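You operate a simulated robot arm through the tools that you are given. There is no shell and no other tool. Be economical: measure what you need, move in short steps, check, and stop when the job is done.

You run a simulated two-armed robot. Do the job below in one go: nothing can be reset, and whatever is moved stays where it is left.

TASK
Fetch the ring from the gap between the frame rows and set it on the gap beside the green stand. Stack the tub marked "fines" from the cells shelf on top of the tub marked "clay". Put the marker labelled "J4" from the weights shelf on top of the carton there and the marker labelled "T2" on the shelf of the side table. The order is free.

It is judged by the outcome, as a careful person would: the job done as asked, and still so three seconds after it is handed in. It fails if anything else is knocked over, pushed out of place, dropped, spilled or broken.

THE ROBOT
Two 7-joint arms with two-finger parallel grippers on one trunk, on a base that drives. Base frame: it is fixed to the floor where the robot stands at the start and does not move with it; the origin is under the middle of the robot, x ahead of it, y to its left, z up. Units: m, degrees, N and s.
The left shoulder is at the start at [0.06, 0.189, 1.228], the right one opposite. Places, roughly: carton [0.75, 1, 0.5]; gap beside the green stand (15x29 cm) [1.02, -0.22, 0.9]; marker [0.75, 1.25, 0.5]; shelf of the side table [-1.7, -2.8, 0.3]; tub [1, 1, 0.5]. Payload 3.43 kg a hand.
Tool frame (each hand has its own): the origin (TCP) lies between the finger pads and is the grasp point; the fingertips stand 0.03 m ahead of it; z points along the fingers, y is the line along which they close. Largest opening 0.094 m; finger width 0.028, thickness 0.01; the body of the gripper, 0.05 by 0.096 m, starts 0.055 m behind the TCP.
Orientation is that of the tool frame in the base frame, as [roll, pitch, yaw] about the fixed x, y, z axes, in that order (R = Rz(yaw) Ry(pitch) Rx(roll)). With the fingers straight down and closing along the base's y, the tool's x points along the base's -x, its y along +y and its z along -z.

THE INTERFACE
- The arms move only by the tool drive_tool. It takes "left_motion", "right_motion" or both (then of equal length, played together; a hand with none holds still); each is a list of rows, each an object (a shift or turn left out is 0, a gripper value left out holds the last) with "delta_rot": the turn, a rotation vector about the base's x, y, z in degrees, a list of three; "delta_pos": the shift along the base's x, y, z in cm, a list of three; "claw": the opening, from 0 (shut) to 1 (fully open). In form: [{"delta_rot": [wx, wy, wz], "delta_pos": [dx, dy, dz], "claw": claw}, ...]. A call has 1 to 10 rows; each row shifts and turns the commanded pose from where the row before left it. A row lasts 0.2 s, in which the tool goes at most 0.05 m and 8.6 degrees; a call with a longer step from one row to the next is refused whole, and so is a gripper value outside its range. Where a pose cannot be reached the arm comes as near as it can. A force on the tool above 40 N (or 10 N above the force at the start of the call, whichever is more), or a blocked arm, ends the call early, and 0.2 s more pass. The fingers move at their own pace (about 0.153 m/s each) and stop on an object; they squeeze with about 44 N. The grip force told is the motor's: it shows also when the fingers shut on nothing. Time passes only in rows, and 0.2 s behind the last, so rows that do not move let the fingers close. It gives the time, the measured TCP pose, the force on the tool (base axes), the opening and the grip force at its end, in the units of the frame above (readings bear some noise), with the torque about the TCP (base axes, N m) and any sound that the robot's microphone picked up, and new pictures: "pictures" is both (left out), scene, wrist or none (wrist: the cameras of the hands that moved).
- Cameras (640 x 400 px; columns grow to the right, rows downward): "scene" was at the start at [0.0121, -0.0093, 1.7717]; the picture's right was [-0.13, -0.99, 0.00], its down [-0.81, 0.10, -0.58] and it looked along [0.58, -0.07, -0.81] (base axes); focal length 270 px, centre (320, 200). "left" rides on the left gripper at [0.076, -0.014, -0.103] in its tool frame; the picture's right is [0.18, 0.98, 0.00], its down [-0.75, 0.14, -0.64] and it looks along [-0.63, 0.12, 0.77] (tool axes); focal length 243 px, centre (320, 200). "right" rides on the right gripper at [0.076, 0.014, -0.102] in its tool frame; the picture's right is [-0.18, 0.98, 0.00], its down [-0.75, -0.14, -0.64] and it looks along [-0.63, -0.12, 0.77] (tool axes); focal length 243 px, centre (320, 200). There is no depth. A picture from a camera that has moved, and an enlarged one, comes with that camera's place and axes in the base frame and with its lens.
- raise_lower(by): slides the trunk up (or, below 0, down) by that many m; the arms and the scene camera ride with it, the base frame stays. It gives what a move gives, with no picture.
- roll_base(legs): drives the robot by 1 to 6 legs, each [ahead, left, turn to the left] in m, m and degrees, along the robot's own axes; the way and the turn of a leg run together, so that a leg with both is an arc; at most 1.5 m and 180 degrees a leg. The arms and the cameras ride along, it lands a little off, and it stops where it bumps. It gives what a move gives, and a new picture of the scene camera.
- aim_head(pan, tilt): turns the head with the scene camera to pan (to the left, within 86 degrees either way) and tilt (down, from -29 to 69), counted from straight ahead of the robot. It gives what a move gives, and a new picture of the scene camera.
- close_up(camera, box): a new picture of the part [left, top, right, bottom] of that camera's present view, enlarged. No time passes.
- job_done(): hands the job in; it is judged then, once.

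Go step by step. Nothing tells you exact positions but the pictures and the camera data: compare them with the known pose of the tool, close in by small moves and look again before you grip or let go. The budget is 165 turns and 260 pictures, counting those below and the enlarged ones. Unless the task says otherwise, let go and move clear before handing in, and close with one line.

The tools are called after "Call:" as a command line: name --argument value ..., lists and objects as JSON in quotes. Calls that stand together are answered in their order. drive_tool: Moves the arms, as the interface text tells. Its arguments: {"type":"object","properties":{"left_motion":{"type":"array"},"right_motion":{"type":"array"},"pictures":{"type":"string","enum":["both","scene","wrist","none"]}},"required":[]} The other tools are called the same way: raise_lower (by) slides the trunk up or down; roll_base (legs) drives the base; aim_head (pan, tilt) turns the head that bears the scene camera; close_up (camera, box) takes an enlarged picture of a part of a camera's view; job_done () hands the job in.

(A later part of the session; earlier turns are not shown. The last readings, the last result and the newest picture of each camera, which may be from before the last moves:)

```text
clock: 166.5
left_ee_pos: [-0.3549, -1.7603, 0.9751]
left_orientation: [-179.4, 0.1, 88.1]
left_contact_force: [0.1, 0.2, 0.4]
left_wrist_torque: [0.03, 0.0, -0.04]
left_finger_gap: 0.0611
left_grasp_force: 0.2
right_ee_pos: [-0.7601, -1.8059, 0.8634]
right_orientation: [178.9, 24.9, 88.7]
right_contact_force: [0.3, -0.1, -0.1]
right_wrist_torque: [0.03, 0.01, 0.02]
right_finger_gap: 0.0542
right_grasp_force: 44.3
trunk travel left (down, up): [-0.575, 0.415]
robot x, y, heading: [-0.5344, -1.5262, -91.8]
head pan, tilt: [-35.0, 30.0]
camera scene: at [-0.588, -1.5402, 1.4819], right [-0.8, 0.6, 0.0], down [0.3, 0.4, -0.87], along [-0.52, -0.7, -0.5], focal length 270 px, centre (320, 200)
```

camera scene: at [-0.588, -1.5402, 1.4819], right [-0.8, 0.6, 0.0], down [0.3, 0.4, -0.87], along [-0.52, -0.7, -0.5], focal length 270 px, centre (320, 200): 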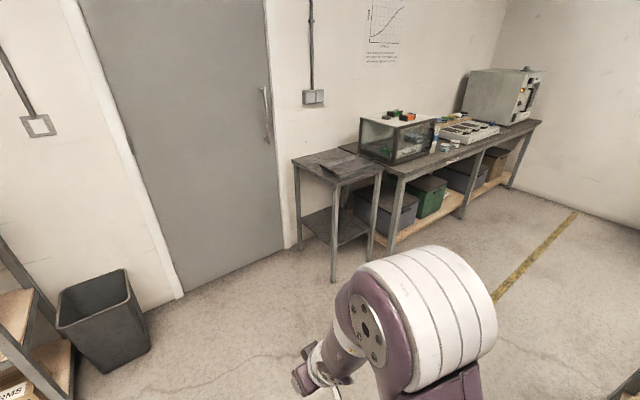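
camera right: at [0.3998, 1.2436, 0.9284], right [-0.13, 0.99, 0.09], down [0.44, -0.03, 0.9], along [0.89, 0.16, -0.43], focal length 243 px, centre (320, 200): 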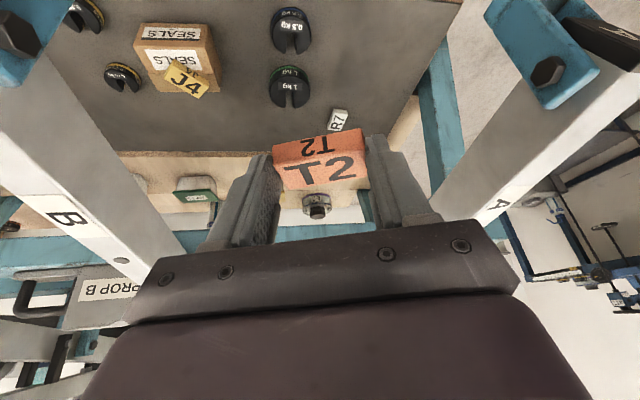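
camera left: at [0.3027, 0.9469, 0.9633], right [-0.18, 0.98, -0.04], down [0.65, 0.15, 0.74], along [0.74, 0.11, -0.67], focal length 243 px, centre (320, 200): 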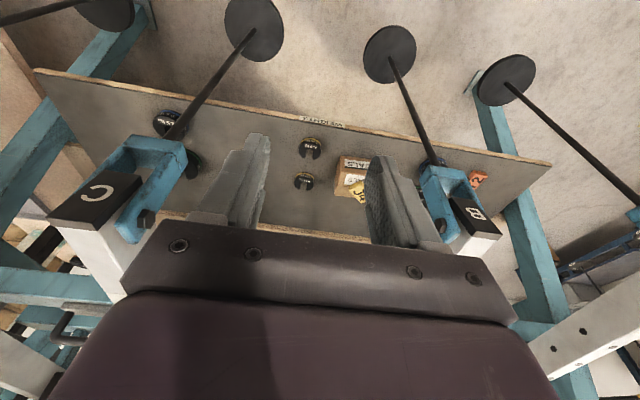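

The side table spans x −1.89…−1.505, front edge y≈−2.62, shelf z≈0.31, top z≈0.79. I lower the trunk and drive in front of it.

Call:
raise_lower --by -0.22

Call:
roll_base --legs '[[0.48, 0, 1.8], [0, -0.96, 0]]'

Call:
aim_head --pan -15 --tilt 40

```text
clock: 168.9
left_ee_pos: [-0.3548, -1.7611, 0.7563]
left_orientation: [-179.3, 0.2, 88.1]
left_contact_force: [1.2, -0.1, 0.0]
left_wrist_torque: [0.02, -0.01, 0.02]
left_finger_gap: 0.0611
left_grasp_force: 0.1
right_ee_pos: [-0.7595, -1.8067, 0.6433]
right_orientation: [179.0, 24.9, 88.7]
right_contact_force: [0.8, 1.1, -0.3]
right_wrist_torque: [0.0, -0.03, 0.01]
right_finger_gap: 0.0544
right_grasp_force: 43.6
trunk travel left (down, up): [-0.355, 0.635]
robot x, y, heading: [-0.5366, -1.5284, -91.5]
head pan, tilt: [-35.0, 30.0]
```

```text
clock: 176.3
left_ee_pos: [-1.3092, -2.244, 0.756]
left_orientation: [-179.4, 0.0, 90.8]
left_contact_force: [-0.1, 0.2, -0.4]
left_wrist_torque: [-0.02, -0.01, 0.02]
left_finger_gap: 0.0612
left_grasp_force: 0.1
right_ee_pos: [-1.7113, -2.3112, 0.6436]
right_orientation: [179.1, 25.0, 91.4]
right_contact_force: [-0.2, -0.4, -0.6]
right_wrist_torque: [0.0, 0.02, 0.02]
right_finger_gap: 0.0544
right_grasp_force: 44.0
trunk travel left (down, up): [-0.355, 0.635]
robot x, y, heading: [-1.5033, -2.0211, -88.9]
head pan, tilt: [-35.0, 30.0]
camera scene: at [-1.5534, -2.036, 1.2619], right [-0.83, 0.56, 0.0], down [0.28, 0.42, -0.87], along [-0.48, -0.72, -0.5], focal length 270 px, centre (320, 200)
```

scene: 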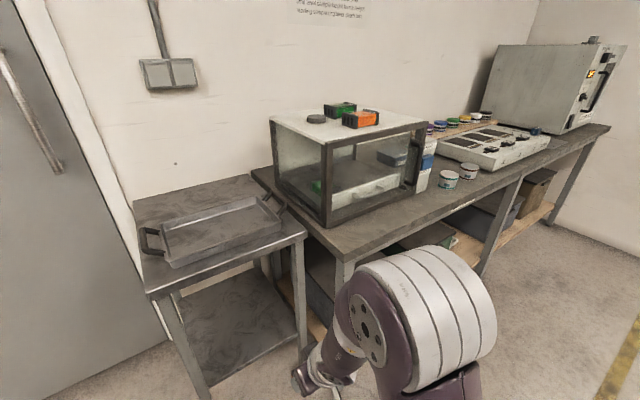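

```text
clock: 177.2
left_ee_pos: [-1.3084, -2.2445, 0.7559]
left_orientation: [-179.2, 0.1, 90.8]
left_contact_force: [-0.1, 0.3, 1.1]
left_wrist_torque: [0.01, 0.02, -0.01]
left_finger_gap: 0.0611
left_grasp_force: 0.0
right_ee_pos: [-1.7117, -2.3103, 0.6431]
right_orientation: [179.0, 24.9, 91.5]
right_contact_force: [0.5, -0.3, -0.5]
right_wrist_torque: [0.04, -0.01, 0.01]
right_finger_gap: 0.0544
right_grasp_force: 44.0
trunk travel left (down, up): [-0.355, 0.635]
robot x, y, heading: [-1.5015, -2.0229, -88.9]
head pan, tilt: [-15.0, 40.0]
camera scene: at [-1.5232, -2.0434, 1.2466], right [-0.97, 0.24, 0.0], down [0.15, 0.62, -0.77], along [-0.18, -0.74, -0.64], focal length 270 px, centre (320, 200)
```

scene: 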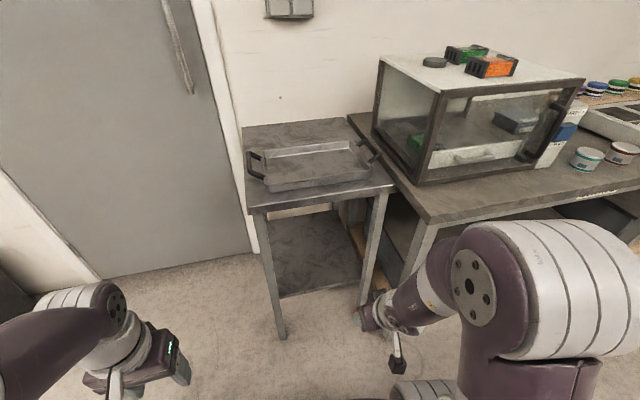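

The shelf is empty and clear. I lower the hand and start moving it in under the table top.

Call:
drive_tool --right_motion '[{"delta_pos": [0.4, -1, -4]}, {"delta_pos": [0.4, -1, -4]}, {"delta_pos": [0.4, -1, -4]}, {"delta_pos": [0.4, -1, -4]}, {"delta_pos": [0.4, -1, -4]}, {"delta_pos": [0, -3, -3]}, {"delta_pos": [0, -4, 0]}, {"delta_pos": [0, -4, 0]}, {"delta_pos": [0, -4, 0]}, {}]'

```text
clock: 177.6
left_ee_pos: [-1.3097, -2.2448, 0.7562]
left_orientation: [-179.3, 0.1, 91.0]
left_contact_force: [-0.3, -0.3, 0.6]
left_wrist_torque: [-0.06, 0.0, 0.0]
left_finger_gap: 0.0612
left_grasp_force: 0.1
right_ee_pos: [-1.7113, -2.3205, 0.6203]
right_orientation: [179.4, 24.7, 90.7]
right_contact_force: [1.5, -5.3, 5.8]
right_wrist_torque: [1.17, 0.02, -0.14]
right_finger_gap: 0.0544
right_grasp_force: 44.2
trunk travel left (down, up): [-0.355, 0.635]
robot x, y, heading: [-1.5041, -2.0203, -88.7]
head pan, tilt: [-15.0, 40.0]
stopped in row 1 (right hand): the force on the tool passed its limit at 421 N (the readings are from after the stop); the commanded pose is now the measured one
camera scene: at [-1.5231, -2.0431, 1.2466], right [-0.97, 0.24, 0.0], down [0.15, 0.62, -0.77], along [-0.18, -0.74, -0.64], focal length 270 px, centre (320, 200)
camera right: at [-1.7009, -2.2076, 0.6805], right [0.98, -0.15, 0.09], down [-0.14, -0.42, 0.9], along [-0.1, -0.9, -0.43], focal length 243 px, centre (320, 200)
```

scene: 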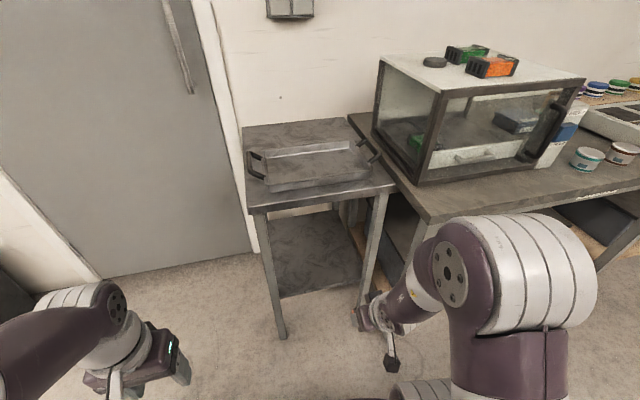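
right: 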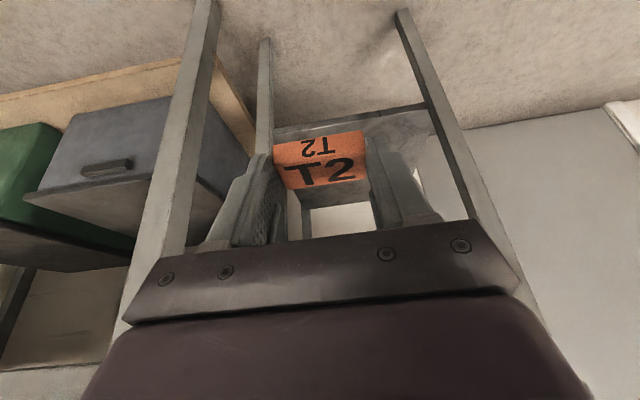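

The call stopped on a force spike in free space, likely the folded arm close to the body; T2 is still held. I move the hand forward first, in small steps.

Call:
drive_tool --right_motion '[{"delta_pos": [0, -2, 0]}, {"delta_pos": [0, -2, 0]}, {"delta_pos": [0, -2, 0]}]'

```text
clock: 178.3
left_ee_pos: [-1.3095, -2.244, 0.7561]
left_orientation: [-179.4, 0.0, 90.8]
left_contact_force: [0.0, -0.6, -0.7]
left_wrist_torque: [0.03, -0.01, 0.0]
left_finger_gap: 0.0611
left_grasp_force: 0.1
right_ee_pos: [-1.7116, -2.38, 0.6208]
right_orientation: [179.4, 24.5, 90.7]
right_contact_force: [0.3, -0.4, -0.6]
right_wrist_torque: [-0.02, 0.02, 0.01]
right_finger_gap: 0.0542
right_grasp_force: 44.0
trunk travel left (down, up): [-0.355, 0.635]
robot x, y, heading: [-1.5003, -2.0212, -88.7]
head pan, tilt: [-15.0, 40.0]
camera scene: at [-1.5231, -2.0436, 1.2466], right [-0.97, 0.24, 0.0], down [0.15, 0.62, -0.77], along [-0.18, -0.74, -0.64], focal length 270 px, centre (320, 200)
camera right: at [-1.7007, -2.2668, 0.6803], right [0.98, -0.15, 0.09], down [-0.14, -0.42, 0.9], along [-0.1, -0.89, -0.44], focal length 243 px, centre (320, 200)
```

scene: 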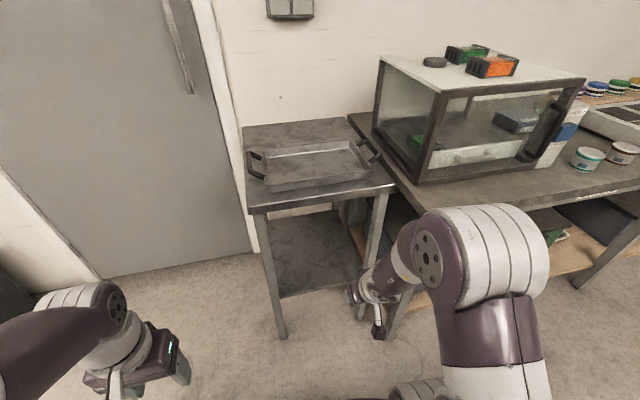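
right: 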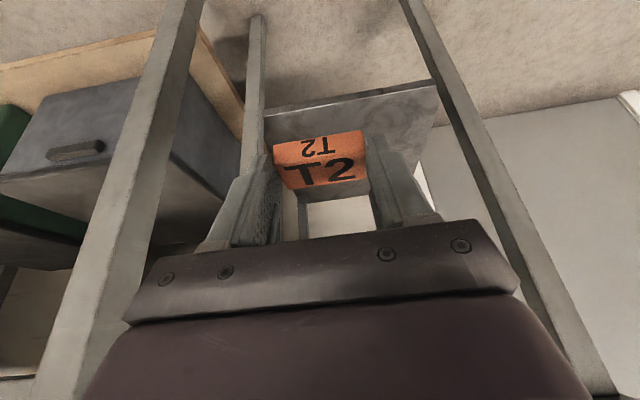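

Free again. I go down in small steps.

Call:
drive_tool --right_motion '[{"delta_pos": [0.3, -0.5, -3]}, {"delta_pos": [0.3, -0.5, -3]}, {"delta_pos": [0.3, -0.5, -3]}, {"delta_pos": [0.3, -0.5, -3]}, {"delta_pos": [0.3, -0.5, -3]}, {"delta_pos": [0.3, -0.5, -3]}, {"delta_pos": [0, -0.5, -2]}]'

```text
clock: 179.9
left_ee_pos: [-1.3083, -2.2447, 0.7571]
left_orientation: [-179.3, 0.1, 90.8]
left_contact_force: [0.3, -0.2, 0.3]
left_wrist_torque: [0.01, 0.02, 0.01]
left_finger_gap: 0.0615
left_grasp_force: 0.1
right_ee_pos: [-1.7182, -2.4108, 0.4183]
right_orientation: [179.1, 24.5, 90.6]
right_contact_force: [0.1, -0.3, -0.4]
right_wrist_torque: [0.01, -0.02, 0.01]
right_finger_gap: 0.0544
right_grasp_force: 44.1
right hand out of reach, approached as far as the arm can: row 6
trunk travel left (down, up): [-0.355, 0.635]
robot x, y, heading: [-1.5015, -2.0209, -89.0]
head pan, tilt: [-15.0, 40.0]
camera scene: at [-1.5231, -2.0434, 1.2466], right [-0.97, 0.24, 0.0], down [0.15, 0.62, -0.77], along [-0.18, -0.74, -0.64], focal length 270 px, centre (320, 200)
camera right: at [-1.7079, -2.2977, 0.478], right [0.98, -0.15, 0.09], down [-0.15, -0.42, 0.89], along [-0.09, -0.89, -0.44], focal length 243 px, centre (320, 200)
```

scene: 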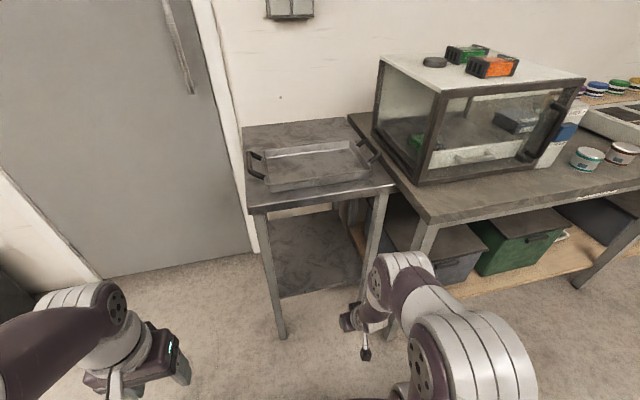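
right: 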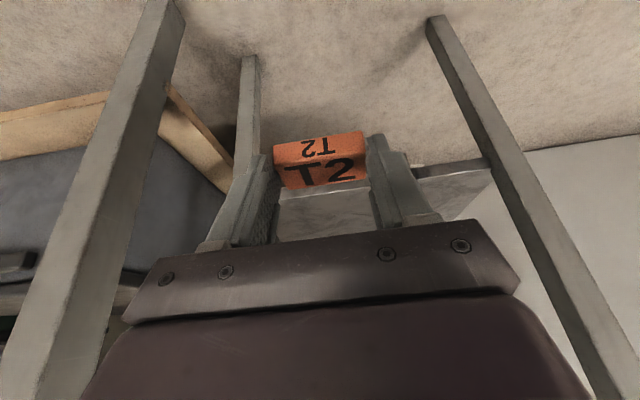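

I lower the trunk slightly and roll ahead 10 cm for reach.

Call:
raise_lower --by -0.03

Call:
roll_base --legs '[[0.1, 0, 0]]'

Call:
drive_tool --right_motion '[{"delta_pos": [0.3, -3, 0]}, {"delta_pos": [0.3, -3, 0]}, {"delta_pos": [0.3, -3, 0]}, {"delta_pos": [0, -3, 0]}, {"delta_pos": [0, -3, 0]}, {}]'

```text
clock: 180.7
left_ee_pos: [-1.3089, -2.244, 0.7251]
left_orientation: [-179.3, 0.1, 90.8]
left_contact_force: [-0.5, -0.2, 0.9]
left_wrist_torque: [-0.03, 0.0, -0.01]
left_finger_gap: 0.061
left_grasp_force: 0.0
right_ee_pos: [-1.7187, -2.4102, 0.3887]
right_orientation: [179.1, 24.4, 90.7]
right_contact_force: [0.0, 0.3, -0.6]
right_wrist_torque: [-0.04, 0.02, -0.03]
right_finger_gap: 0.0544
right_grasp_force: 43.8
trunk travel left (down, up): [-0.325, 0.665]
robot x, y, heading: [-1.5008, -2.0223, -89.1]
head pan, tilt: [-15.0, 40.0]
```

```text
clock: 181.8
left_ee_pos: [-1.3061, -2.3438, 0.7262]
left_orientation: [-179.2, -0.1, 90.8]
left_contact_force: [0.3, -0.9, 0.8]
left_wrist_torque: [0.0, -0.04, 0.0]
left_finger_gap: 0.0612
left_grasp_force: 0.1
right_ee_pos: [-1.716, -2.5107, 0.3879]
right_orientation: [179.1, 24.5, 90.7]
right_contact_force: [0.0, 0.4, -0.4]
right_wrist_torque: [0.01, -0.03, 0.01]
right_finger_gap: 0.0548
right_grasp_force: 43.2
trunk travel left (down, up): [-0.325, 0.665]
robot x, y, heading: [-1.4971, -2.1255, -89.1]
head pan, tilt: [-15.0, 40.0]
camera scene: at [-1.5212, -2.1439, 1.2166], right [-0.97, 0.24, 0.0], down [0.15, 0.62, -0.77], along [-0.18, -0.74, -0.64], focal length 270 px, centre (320, 200)
```

scene: 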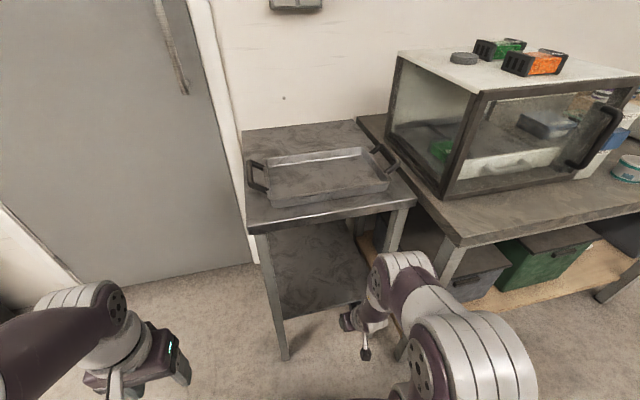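

```text
clock: 183.2
left_ee_pos: [-1.3069, -2.3438, 0.7264]
left_orientation: [-179.2, 0.0, 90.8]
left_contact_force: [0.2, -0.5, 0.7]
left_wrist_torque: [0.02, -0.02, -0.01]
left_finger_gap: 0.0609
left_grasp_force: 0.0
right_ee_pos: [-1.7083, -2.6601, 0.3874]
right_orientation: [179.1, 24.5, 90.9]
right_contact_force: [0.6, -0.7, 0.4]
right_wrist_torque: [0.01, 0.0, 0.0]
right_finger_gap: 0.0546
right_grasp_force: 44.1
trunk travel left (down, up): [-0.325, 0.665]
robot x, y, heading: [-1.5003, -2.1167, -88.7]
head pan, tilt: [-15.0, 40.0]
camera scene: at [-1.5211, -2.1432, 1.2166], right [-0.97, 0.24, 0.0], down [0.15, 0.62, -0.77], along [-0.18, -0.74, -0.64], focal length 270 px, centre (320, 200)
camera right: at [-1.6977, -2.5475, 0.4488], right [0.98, -0.15, 0.09], down [-0.15, -0.42, 0.89], along [-0.09, -0.89, -0.44], focal length 243 px, centre (320, 200)
```

scene: 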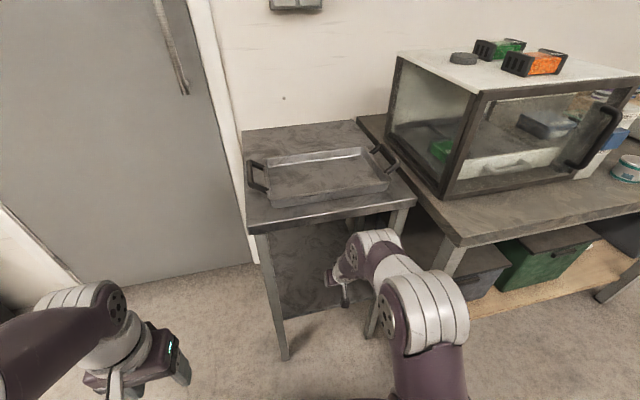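
right: 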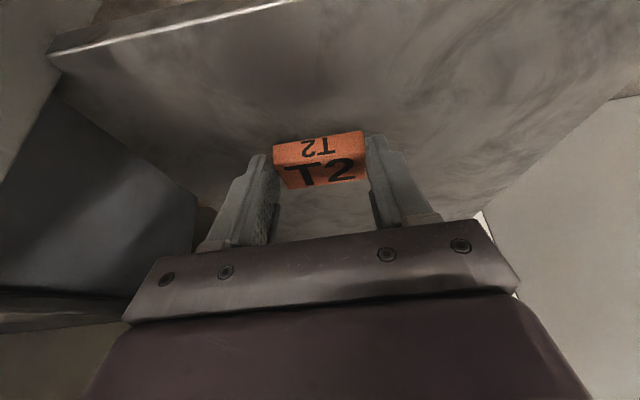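

T2 is above the shelf. I go in 6 cm more and lower.

Call:
drive_tool --right_motion '[{"delta_pos": [0, -3, 0]}, {"delta_pos": [0, -3, 0]}, {"delta_pos": [0, 0, -1.5]}, {"delta_pos": [0, 0, -1]}, {}]' --pictures "wrist"

```text
clock: 184.4
left_ee_pos: [-1.3072, -2.3444, 0.7261]
left_orientation: [-179.3, 0.0, 90.7]
left_contact_force: [-0.5, -0.3, 0.3]
left_wrist_torque: [0.02, 0.01, -0.05]
left_finger_gap: 0.0611
left_grasp_force: 0.1
right_ee_pos: [-1.7074, -2.7214, 0.3623]
right_orientation: [179.0, 24.5, 90.6]
right_contact_force: [0.3, -0.5, -0.1]
right_wrist_torque: [0.02, -0.01, -0.01]
right_finger_gap: 0.0548
right_grasp_force: 44.1
trunk travel left (down, up): [-0.325, 0.665]
robot x, y, heading: [-1.4996, -2.1216, -88.9]
head pan, tilt: [-15.0, 40.0]
camera right: at [-1.6972, -2.608, 0.4226], right [0.98, -0.15, 0.09], down [-0.15, -0.42, 0.89], along [-0.09, -0.89, -0.44], focal length 243 px, centre (320, 200)
```

right: 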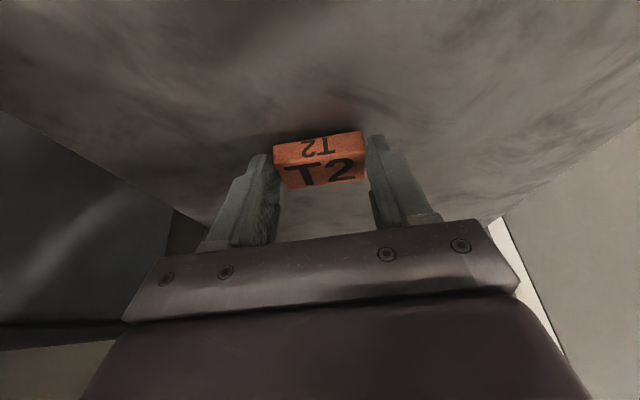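

Call:
drive_tool --right_motion '[{"delta_pos": [0, 0, -0.5]}, {"delta_pos": [0, 0, -0.5]}, {"delta_pos": [0, 0, -0.5]}, {"delta_pos": [0, 0, -0.5]}]' --pictures "wrist"

```text
clock: 185.3
left_ee_pos: [-1.307, -2.3433, 0.7266]
left_orientation: [-179.4, 0.1, 90.9]
left_contact_force: [0.2, -0.6, -0.1]
left_wrist_torque: [-0.03, 0.0, 0.02]
left_finger_gap: 0.0609
left_grasp_force: 0.0
right_ee_pos: [-1.7073, -2.7264, 0.3562]
right_orientation: [179.1, 25.5, 90.8]
right_contact_force: [0.4, -2.8, 17.7]
right_wrist_torque: [-0.21, 0.03, 0.03]
right_finger_gap: 0.0546
right_grasp_force: 44.5
trunk travel left (down, up): [-0.325, 0.665]
robot x, y, heading: [-1.4998, -2.1203, -89.1]
head pan, tilt: [-15.0, 40.0]
stopped in row 4 (right hand): the force on the tool passed its limit at 40 N (the readings are from after the stop); the commanded pose is now the measured one
camera right: at [-1.6973, -2.6129, 0.4146], right [0.98, -0.15, 0.09], down [-0.14, -0.41, 0.9], along [-0.1, -0.9, -0.42], focal length 243 px, centre (320, 200)
```

right: 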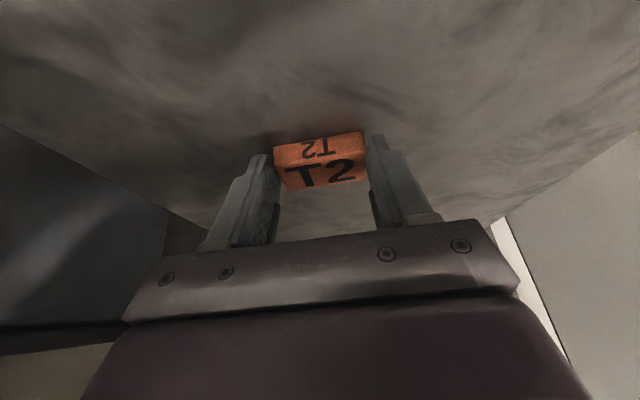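

Touched the shelf. I relieve a little, open, then lift and back out.

Call:
drive_tool --right_motion '[{"delta_pos": [0, 0, 0.3]}, {"claw": 0.7}, {"claw": 0.85}, {}, {"delta_pos": [0, 0.5, 1.5]}, {"delta_pos": [0, 1, 3]}, {"delta_pos": [0, 4, 0]}, {"delta_pos": [0, 4, 0]}, {"delta_pos": [0, 4, 0]}, {"delta_pos": [0, 4, 0]}]'

```text
clock: 187.5
left_ee_pos: [-1.3075, -2.3443, 0.7264]
left_orientation: [-179.3, 0.1, 90.8]
left_contact_force: [0.7, -0.3, -0.7]
left_wrist_torque: [-0.01, -0.02, 0.07]
left_finger_gap: 0.0609
left_grasp_force: 0.1
right_ee_pos: [-1.7017, -2.5752, 0.3967]
right_orientation: [177.7, 24.8, 91.0]
right_contact_force: [0.8, -0.7, -0.5]
right_wrist_torque: [-0.01, 0.03, -0.02]
right_finger_gap: 0.0801
right_grasp_force: 0.1
right hand out of reach, approached as far as the arm can: row 9, 10
trunk travel left (down, up): [-0.325, 0.665]
robot x, y, heading: [-1.4982, -2.1183, -88.9]
head pan, tilt: [-15.0, 40.0]
camera scene: at [-1.521, -2.1427, 1.2166], right [-0.97, 0.24, 0.0], down [0.15, 0.62, -0.77], along [-0.18, -0.74, -0.64], focal length 270 px, centre (320, 200)
camera right: at [-1.6939, -2.4642, 0.4572], right [0.98, -0.13, 0.11], down [-0.16, -0.42, 0.89], along [-0.07, -0.9, -0.43], focal length 243 px, centre (320, 200)
```

scene: 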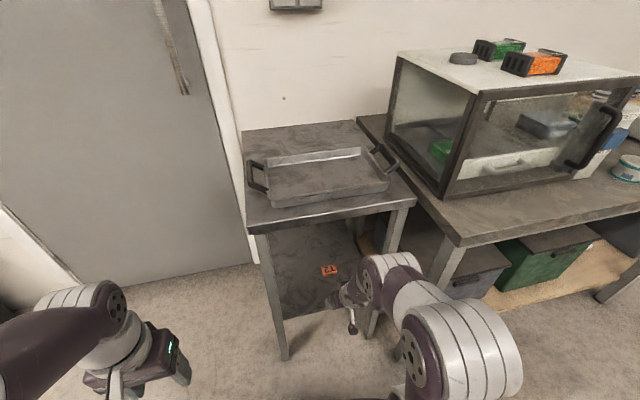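
right: 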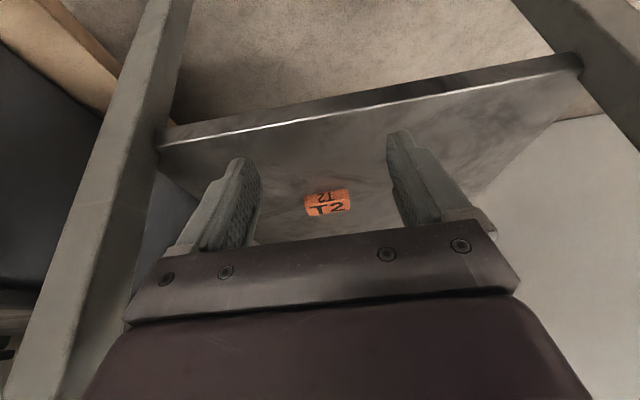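

T2 is on the shelf. I back off, raise the trunk, and fold the hand; next is the back side of the rack for the tubs.

Call:
roll_base --legs '[[-0.35, 0, 0]]'

Call:
drive_tool --right_motion '[{"delta_pos": [0, 0, 3]}, {"delta_pos": [0, 0, 4]}, {"delta_pos": [0, 0, 4]}, {"delta_pos": [0, 0, 4]}, {"delta_pos": [0, 0, 4]}, {"delta_pos": [0, 0, 4]}, {"delta_pos": [0, 0, 4]}]' --pictures "scene"

Call:
raise_lower --by 0.3

```text
clock: 189.7
left_ee_pos: [-1.3142, -1.9967, 0.7255]
left_orientation: [-179.3, 0.1, 91.0]
left_contact_force: [0.2, -0.4, -0.2]
left_wrist_torque: [-0.01, 0.02, 0.02]
left_finger_gap: 0.0611
left_grasp_force: 0.1
right_ee_pos: [-1.7077, -2.2308, 0.3971]
right_orientation: [177.7, 24.7, 91.0]
right_contact_force: [0.4, -0.3, 0.6]
right_wrist_torque: [0.01, -0.02, 0.01]
right_finger_gap: 0.0797
right_grasp_force: 0.1
trunk travel left (down, up): [-0.325, 0.665]
robot x, y, heading: [-1.5038, -1.7753, -88.6]
head pan, tilt: [-15.0, 40.0]
camera scene: at [-1.5284, -1.7967, 1.2166], right [-0.97, 0.24, 0.0], down [0.15, 0.62, -0.77], along [-0.18, -0.74, -0.64], focal length 270 px, centre (320, 200)
```

scene: 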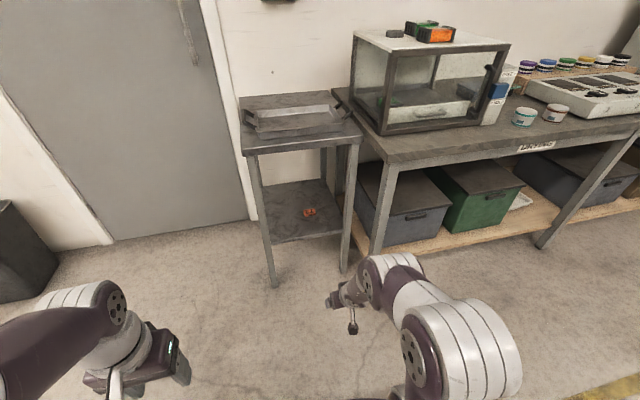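

```text
clock: 191.3
left_ee_pos: [-1.3125, -1.9977, 0.7262]
left_orientation: [-179.3, 0.1, 91.0]
left_contact_force: [0.6, -0.2, 0.4]
left_wrist_torque: [0.02, 0.02, 0.0]
left_finger_gap: 0.0612
left_grasp_force: 0.1
right_ee_pos: [-1.7075, -2.2296, 0.6673]
right_orientation: [177.7, 24.7, 90.9]
right_contact_force: [0.2, -0.3, -0.2]
right_wrist_torque: [0.06, -0.04, 0.03]
right_finger_gap: 0.0799
right_grasp_force: 0.0
trunk travel left (down, up): [-0.325, 0.665]
robot x, y, heading: [-1.5063, -1.7746, -88.6]
head pan, tilt: [-15.0, 40.0]
camera scene: at [-1.5283, -1.7966, 1.2166], right [-0.97, 0.24, 0.0], down [0.15, 0.62, -0.77], along [-0.18, -0.74, -0.64], focal length 270 px, centre (320, 200)
```

scene: 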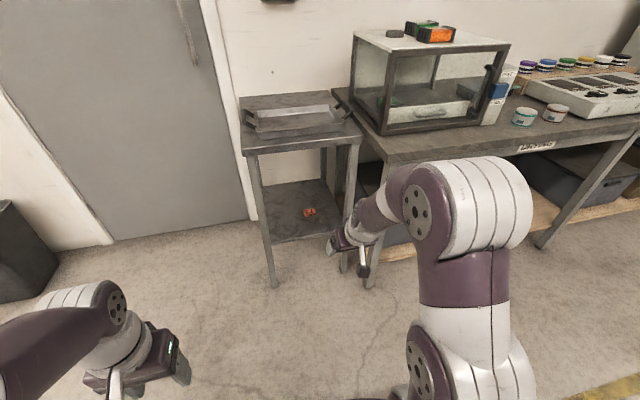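

```text
clock: 194.3
left_ee_pos: [-1.3132, -1.9979, 1.0271]
left_orientation: [-179.3, 0.0, 91.0]
left_contact_force: [0.0, 0.4, 0.1]
left_wrist_torque: [0.0, 0.04, 0.03]
left_finger_gap: 0.0614
left_grasp_force: 0.0
right_ee_pos: [-1.7077, -2.2318, 0.9684]
right_orientation: [177.7, 24.9, 90.9]
right_contact_force: [0.4, 0.2, 0.3]
right_wrist_torque: [0.0, 0.0, -0.02]
right_finger_gap: 0.0797
right_grasp_force: 0.1
trunk travel left (down, up): [-0.625, 0.365]
robot x, y, heading: [-1.5052, -1.7742, -88.8]
head pan, tilt: [-15.0, 40.0]
```

T2 rests on the shelf. I drive round to the left end of the rack.

Call:
roll_base --legs '[[0, 1.0, 0], [0, 0, 178], [1.5, 0, 0], [1.5, 0, 0], [0.65, 0, 0]]'

Call:
aim_head --pan -60 --tilt 35

```text
clock: 224.1
left_ee_pos: [-0.8592, 2.1322, 1.0264]
left_orientation: [-179.3, -0.1, -88.1]
left_contact_force: [0.8, -0.9, 0.7]
left_wrist_torque: [-0.05, 0.04, 0.03]
left_finger_gap: 0.061
left_grasp_force: 0.0
right_ee_pos: [-0.4701, 2.3714, 0.9669]
right_orientation: [177.8, 24.7, -88.2]
right_contact_force: [0.6, 0.3, 0.2]
right_wrist_torque: [0.06, 0.01, 0.01]
right_finger_gap: 0.0802
right_grasp_force: 0.0
trunk travel left (down, up): [-0.625, 0.365]
robot x, y, heading: [-0.6642, 1.9119, 92.3]
head pan, tilt: [-15.0, 40.0]
camera scene: at [-0.6424, 1.9348, 1.5166], right [0.98, -0.22, 0.0], down [-0.14, -0.63, -0.77], along [0.17, 0.75, -0.64], focal length 270 px, centre (320, 200)
```

scene: 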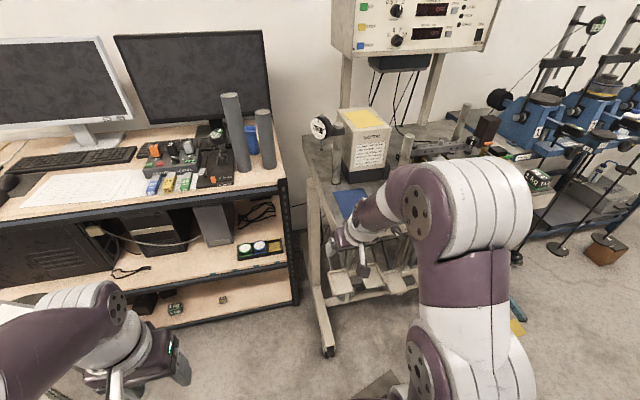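

```text
clock: 225.2
left_ee_pos: [-0.8597, 2.132, 1.0258]
left_orientation: [-179.2, 0.0, -88.0]
left_contact_force: [0.4, -0.1, -0.1]
left_wrist_torque: [0.02, 0.01, 0.01]
left_finger_gap: 0.0611
left_grasp_force: 0.1
right_ee_pos: [-0.4703, 2.3707, 0.9669]
right_orientation: [177.7, 24.8, -88.3]
right_contact_force: [0.4, -1.0, 0.6]
right_wrist_torque: [0.0, -0.03, 0.01]
right_finger_gap: 0.0797
right_grasp_force: 0.1
trunk travel left (down, up): [-0.625, 0.365]
robot x, y, heading: [-0.6635, 1.9151, 92.1]
head pan, tilt: [-60.0, 35.0]
camera scene: at [-0.5867, 1.8986, 1.5242], right [0.53, -0.85, 0.0], down [-0.49, -0.31, -0.82], along [0.69, 0.44, -0.57], focal length 270 px, centre (320, 200)
```

scene: 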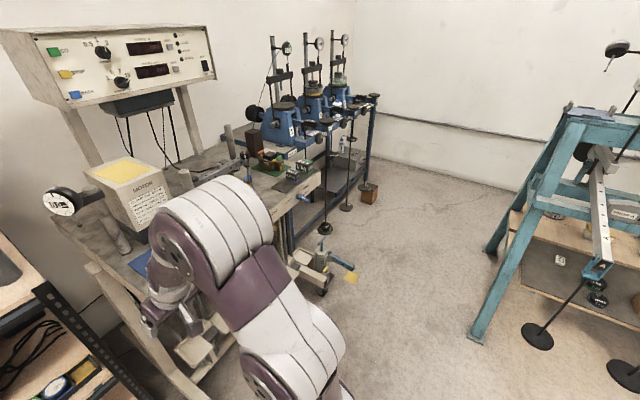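

I see the rack's left legs (front foot [0.59,1.57], rear foot [1.385,1.58]) and a clear corridor. I pull the right hand in before sliding sideways along it.

Call:
drive_tool --right_motion '[{"delta_pos": [0, -2, 1], "delta_rot": [-8.3, 0, 0]}, {"delta_pos": [0, -3, 1], "delta_rot": [-8.3, 0, 0]}, {"delta_pos": [0, -3, 1], "delta_rot": [-8.3, 0, 0]}, {"delta_pos": [0, -3, 1]}, {"delta_pos": [0, -3, 1]}]' --pictures "none"

Call:
roll_base --legs '[[0, 0, -2.2], [0.03, -1.3, 0]]'

```text
clock: 226.4
left_ee_pos: [-0.8598, 2.1314, 1.0264]
left_orientation: [-179.2, 0.1, -88.2]
left_contact_force: [-0.4, -1.3, 0.1]
left_wrist_torque: [0.0, -0.02, 0.02]
left_finger_gap: 0.0613
left_grasp_force: 0.0
right_ee_pos: [-0.4701, 2.2291, 1.0182]
right_orientation: [177.0, -0.1, -88.4]
right_contact_force: [-0.9, 0.0, 0.4]
right_wrist_torque: [0.02, -0.02, 0.02]
right_finger_gap: 0.0798
right_grasp_force: 0.0
trunk travel left (down, up): [-0.625, 0.365]
robot x, y, heading: [-0.6611, 1.9101, 92.3]
head pan, tilt: [-60.0, 35.0]
```

```text
clock: 233.4
left_ee_pos: [0.4473, 2.1751, 1.0251]
left_orientation: [-179.5, 0.0, -89.6]
left_contact_force: [0.1, 0.5, -0.4]
left_wrist_torque: [0.02, 0.02, 0.04]
left_finger_gap: 0.0609
left_grasp_force: 0.1
right_ee_pos: [0.8387, 2.2634, 1.0172]
right_orientation: [176.8, -0.1, -89.9]
right_contact_force: [0.1, -0.4, -0.3]
right_wrist_torque: [-0.01, 0.03, 0.01]
right_finger_gap: 0.08
right_grasp_force: 0.1
trunk travel left (down, up): [-0.625, 0.365]
robot x, y, heading: [0.6343, 1.9496, 90.6]
head pan, tilt: [-60.0, 35.0]
camera scene: at [0.7137, 1.9349, 1.5242], right [0.51, -0.86, 0.0], down [-0.49, -0.29, -0.82], along [0.7, 0.42, -0.57], focal length 270 px, centre (320, 200)
```

scene: 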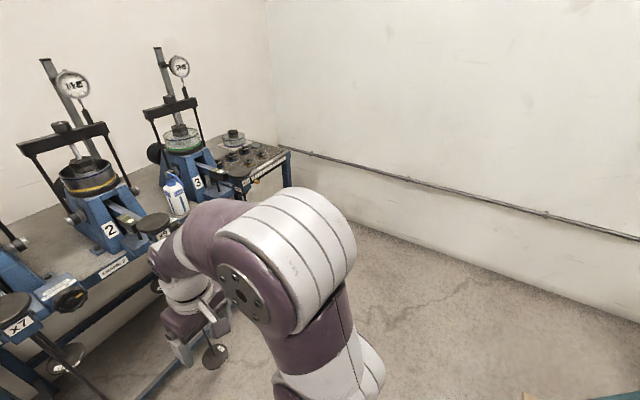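

Corridor passed. I continue right, turn to face the rack's back, and slide towards the tubs.

Call:
roll_base --legs '[[0, -1.22, 0], [0, 0, 89], [0, 0.7, 0]]'

Call:
aim_head --pan 10 --tilt 40

```text
clock: 246.7
left_ee_pos: [1.6349, 1.0841, 1.0259]
left_orientation: [-179.3, 0.0, 0.7]
left_contact_force: [0.1, 0.1, 0.2]
left_wrist_torque: [-0.01, 0.01, 0.05]
left_finger_gap: 0.061
left_grasp_force: 0.0
right_ee_pos: [1.5449, 1.475, 1.0172]
right_orientation: [177.0, -0.2, 0.4]
right_contact_force: [0.9, 0.3, -0.7]
right_wrist_torque: [0.01, -0.02, -0.01]
right_finger_gap: 0.0798
right_grasp_force: 0.0
trunk travel left (down, up): [-0.625, 0.365]
robot x, y, heading: [1.8611, 1.2763, -178.9]
head pan, tilt: [-60.0, 35.0]
camera scene: at [1.8738, 1.3519, 1.5242], right [0.86, 0.52, 0.0], down [0.3, -0.49, -0.82], along [-0.42, 0.7, -0.57], focal length 270 px, centre (320, 200)
```

scene: 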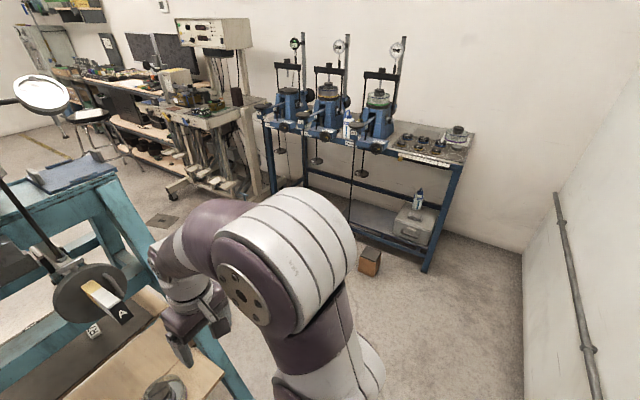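

```text
clock: 248.1
left_ee_pos: [1.6356, 1.0844, 1.0263]
left_orientation: [-179.2, 0.0, 0.7]
left_contact_force: [-0.4, -0.3, 0.3]
left_wrist_torque: [-0.03, 0.02, 0.04]
left_finger_gap: 0.0613
left_grasp_force: 0.1
right_ee_pos: [1.544, 1.4743, 1.0177]
right_orientation: [177.0, 0.0, 0.4]
right_contact_force: [0.0, -0.2, 0.6]
right_wrist_torque: [0.01, -0.02, -0.01]
right_finger_gap: 0.0798
right_grasp_force: 0.1
trunk travel left (down, up): [-0.625, 0.365]
robot x, y, heading: [1.8596, 1.2762, -179.0]
head pan, tilt: [10.0, 40.0]
camera scene: at [1.8357, 1.2607, 1.5166], right [-0.19, 0.98, 0.0], down [0.63, 0.12, -0.77], along [-0.75, -0.15, -0.64], focal length 270 px, centre (320, 200)
```

scene: 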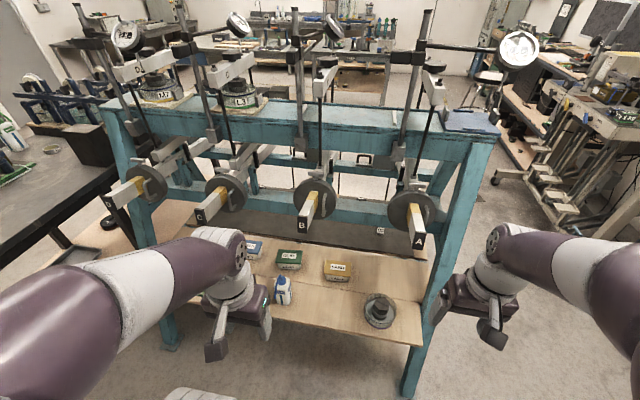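

From behind I see FINES (blue), CLAY (green), SAND (yellow), with a bottle in front. I zoom in.

Call:
close_up --camera "scene" --box '[180, 170, 460, 345]'

Call:
close_up --camera "scene" --box '[230, 230, 370, 320]'

Call:
close_up --camera "left" --box '[0, 0, 640, 400]'

```text
2.29 times, centred on (320, 258) of scene
camera zoom: at [1.8357, 1.2607, 1.5166], right [-0.19, 0.98, 0.0], down [0.63, 0.12, -0.77], along [-0.75, -0.15, -0.64], focal length 616 px, centre (320, 69)
```

zoom: 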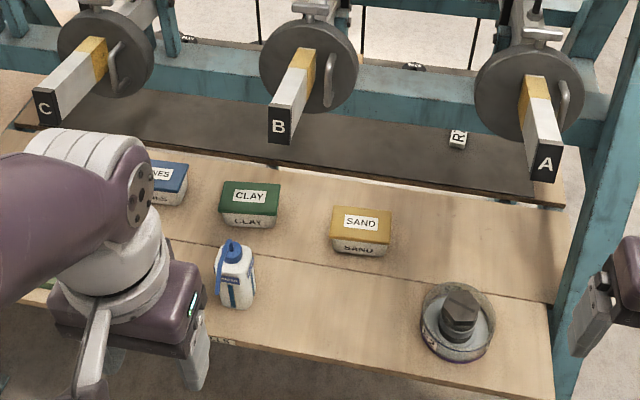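

```text
4.44 times, centred on (300, 275) of scene
camera zoom: at [1.8357, 1.2607, 1.5166], right [-0.19, 0.98, 0.0], down [0.63, 0.12, -0.77], along [-0.75, -0.15, -0.64], focal length 1198 px, centre (409, -133)
```

zoom: 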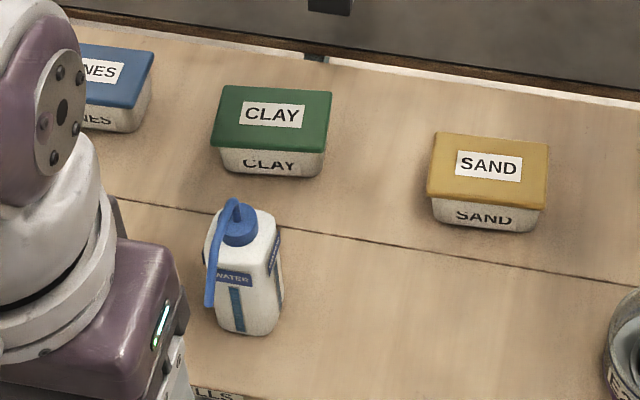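

```text
1.00 times, centred on (320, 200) of left (not enlarged: the box is as wide or as high as the picture)
camera zoom: at [1.7119, 1.0985, 1.1284], right [0.2, -0.98, -0.01], down [-0.75, -0.16, 0.64], along [-0.63, -0.12, -0.77], focal length 243 px, centre (320, 200)
```

zoom: 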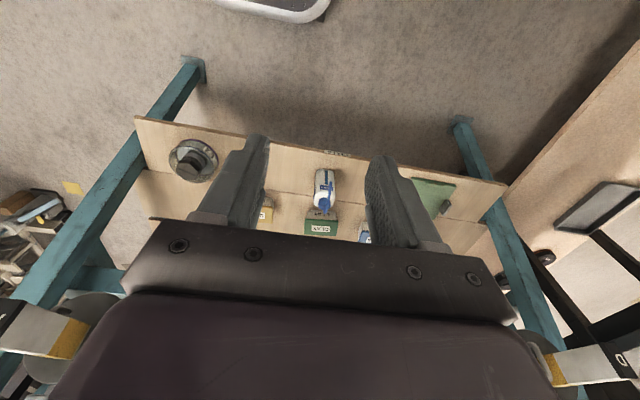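

From behind, FINES is near [1.11,0.79], CLAY near [1.135,0.98] (lids ≈11×7 cm, lid top z≈0.575); a bottle stands at [1.32,1.01] and counterweights hang at z≥0.87. I turn left ~29° so my right arm leads, and lower the trunk.

Call:
roll_base --legs '[[0, 0, 29]]'

Call:
raise_lower --by -0.15

Call:
drive_tool --right_motion '[{"delta_rot": [0, 0, -8.5], "claw": 1}, {"delta_rot": [0, 0, -8.5]}, {"delta_rot": [0, 0, -8.5]}, {"delta_rot": [0, 0, -8.5]}, {"delta_rot": [0, 0, -8.5]}, {"delta_rot": [0, 0, -8.5]}, {"delta_rot": [0, 0, -8.5]}, {"delta_rot": [0, 0, -8.5]}, {"delta_rot": [0, 0, -8.5]}, {"delta_rot": [0, 0, -8.5]}]' --pictures "none"

```text
clock: 249.9
left_ee_pos: [1.755, 1.0007, 1.0259]
left_orientation: [-179.3, 0.0, 29.5]
left_contact_force: [-0.3, -0.9, -0.4]
left_wrist_torque: [0.01, 0.0, -0.01]
left_finger_gap: 0.061
left_grasp_force: 0.1
right_ee_pos: [1.4883, 1.3003, 1.0181]
right_orientation: [177.0, -0.1, 29.2]
right_contact_force: [-0.2, -0.6, -0.3]
right_wrist_torque: [0.04, -0.01, 0.0]
right_finger_gap: 0.0799
right_grasp_force: 0.0
trunk travel left (down, up): [-0.625, 0.365]
robot x, y, heading: [1.8627, 1.2746, -150.3]
head pan, tilt: [10.0, 40.0]
camera scene: at [1.846, 1.2511, 1.5166], right [-0.64, 0.77, 0.0], down [0.49, 0.41, -0.77], along [-0.59, -0.49, -0.64], focal length 270 px, centre (320, 200)
```

scene: 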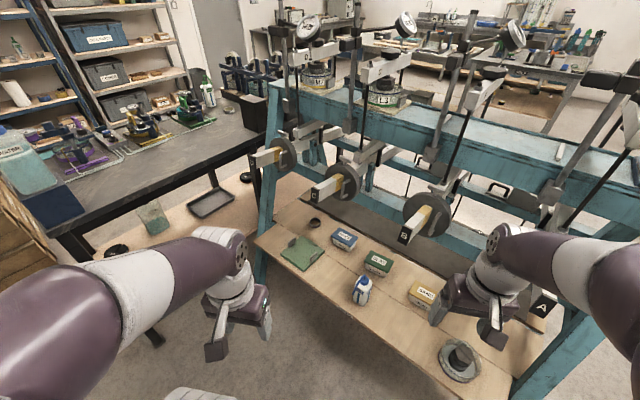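

```text
clock: 251.7
left_ee_pos: [1.7556, 0.9997, 0.8764]
left_orientation: [-179.3, 0.0, 29.6]
left_contact_force: [-0.4, -0.1, 0.3]
left_wrist_torque: [-0.02, -0.01, 0.0]
left_finger_gap: 0.0612
left_grasp_force: 0.1
right_ee_pos: [1.4878, 1.2988, 0.867]
right_orientation: [176.9, -0.1, 29.2]
right_contact_force: [-0.2, -0.5, 0.5]
right_wrist_torque: [0.0, 0.0, 0.05]
right_finger_gap: 0.0799
right_grasp_force: 0.0
trunk travel left (down, up): [-0.475, 0.515]
robot x, y, heading: [1.8623, 1.2758, -150.3]
head pan, tilt: [10.0, 40.0]
```

```text
clock: 253.9
left_ee_pos: [1.7548, 0.9999, 0.8747]
left_orientation: [-179.3, 0.0, 29.5]
left_contact_force: [-0.3, -0.5, 0.5]
left_wrist_torque: [0.01, 0.02, -0.02]
left_finger_gap: 0.0612
left_grasp_force: 0.1
right_ee_pos: [1.487, 1.2989, 0.8667]
right_orientation: [177.0, -0.1, -56.1]
right_contact_force: [-0.1, -1.1, 0.3]
right_wrist_torque: [0.02, 0.01, 0.02]
right_finger_gap: 0.0942
right_grasp_force: 0.0
trunk travel left (down, up): [-0.475, 0.515]
robot x, y, heading: [1.8601, 1.2777, -150.2]
head pan, tilt: [10.0, 40.0]
```

I finish the yaw turn and lean the right hand 60° outside the rack.

Call:
drive_tool --right_motion '[{"delta_rot": [0, 0, -8.5]}, {"delta_rot": [0, 0, -8.5]}, {"delta_rot": [0, 0, -8.5]}, {"delta_rot": [0, 0, -8.5]}, {"delta_rot": [-8.5, 0, 0], "delta_pos": [0, -2, -2]}, {"delta_rot": [-8.5, 0, 0], "delta_pos": [0, -2, -2]}, {"delta_rot": [-8.5, 0, 0], "delta_pos": [0, -2, -2]}, {"delta_rot": [-8.5, 0, 0], "delta_pos": [0, -2, -2]}, {"delta_rot": [-8.5, 0, 0], "delta_pos": [0, -2, -3]}, {"delta_rot": [-8.5, 0, 0], "delta_pos": [0, -2, -3]}]'

```text
clock: 256.1
left_ee_pos: [1.7537, 0.9997, 0.8763]
left_orientation: [-179.4, 0.0, 29.5]
left_contact_force: [-0.6, -0.6, 0.1]
left_wrist_torque: [0.01, 0.0, 0.01]
left_finger_gap: 0.0611
left_grasp_force: 0.1
right_ee_pos: [1.4869, 1.1801, 0.7277]
right_orientation: [176.7, -51.2, -89.8]
right_contact_force: [-0.2, 0.2, -0.4]
right_wrist_torque: [0.02, -0.01, 0.02]
right_finger_gap: 0.094
right_grasp_force: 0.1
trunk travel left (down, up): [-0.475, 0.515]
robot x, y, heading: [1.8615, 1.279, -150.2]
head pan, tilt: [10.0, 40.0]
camera scene: at [1.8451, 1.251, 1.3666], right [-0.64, 0.77, 0.0], down [0.49, 0.41, -0.77], along [-0.59, -0.49, -0.64], focal length 270 px, centre (320, 200)
camera right: at [1.4773, 1.2122, 0.8508], right [-0.98, 0.15, -0.11], down [0.17, 0.97, -0.19], along [0.07, -0.21, -0.98], focal length 243 px, centre (320, 200)
```

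scene: 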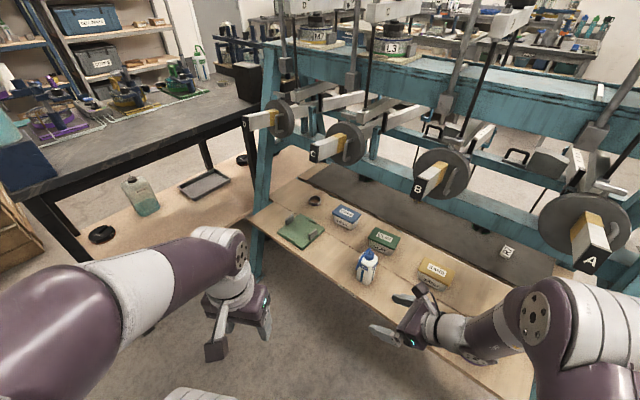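
right: 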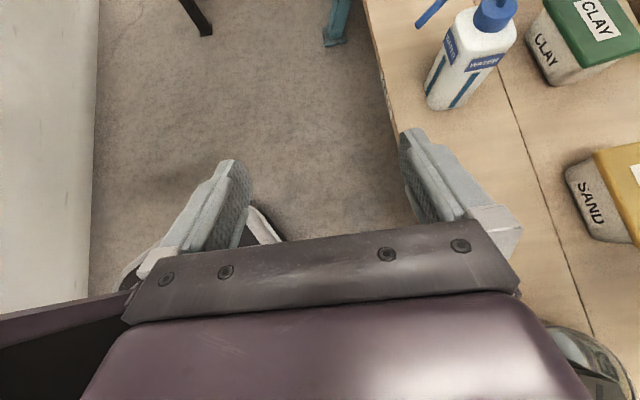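

The hand leans properly. To keep the arm straight and low under the counterweights, I extend it first between SAND and the cell, at z≈0.65.

Call:
drive_tool --right_motion '[{"delta_rot": [-8.5, 0, 0], "delta_pos": [-1, 0, -2]}, {"delta_rot": [0, -1.9, 5], "delta_pos": [-3, -0.5, -2]}, {"delta_rot": [0, 0, 5], "delta_pos": [-3, -0.5, -1]}, {"delta_pos": [-4, -0.5, -1]}, {"delta_pos": [-4, -0.5, -1]}, {}]'

```text
clock: 257.5
left_ee_pos: [1.7544, 1.0006, 0.8772]
left_orientation: [-179.3, -0.1, 29.5]
left_contact_force: [-0.5, 0.2, 0.2]
left_wrist_torque: [0.04, 0.02, -0.02]
left_finger_gap: 0.061
left_grasp_force: 0.1
right_ee_pos: [1.426, 1.1538, 0.6342]
right_orientation: [179.3, -56.1, -82.9]
right_contact_force: [1.0, -0.3, 0.2]
right_wrist_torque: [0.04, 0.0, 0.01]
right_finger_gap: 0.0937
right_grasp_force: 0.1
right hand out of reach, approached as far as the arm can: row 1, 2, 3, 5
trunk travel left (down, up): [-0.475, 0.515]
robot x, y, heading: [1.8604, 1.2761, -150.2]
head pan, tilt: [10.0, 40.0]
camera scene: at [1.8463, 1.2511, 1.3666], right [-0.64, 0.77, 0.0], down [0.49, 0.41, -0.77], along [-0.59, -0.49, -0.64], focal length 270 px, centre (320, 200)
camera right: at [1.4075, 1.1947, 0.7533], right [-0.99, -0.01, -0.15], down [0.03, 0.96, -0.27], along [0.14, -0.27, -0.95], focal length 243 px, centre (320, 200)
```

scene: 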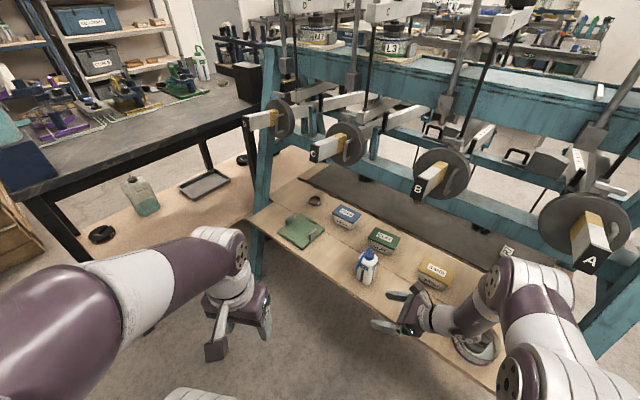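
right: 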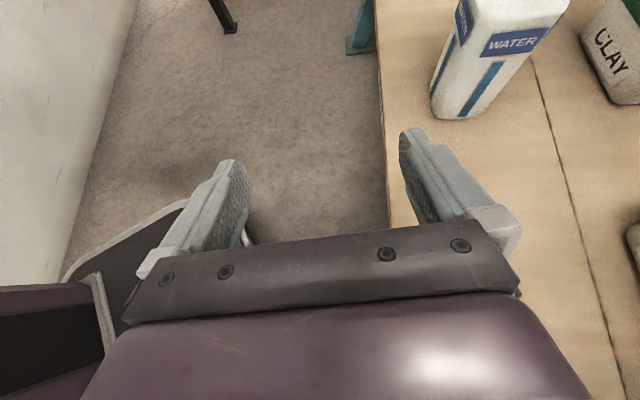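

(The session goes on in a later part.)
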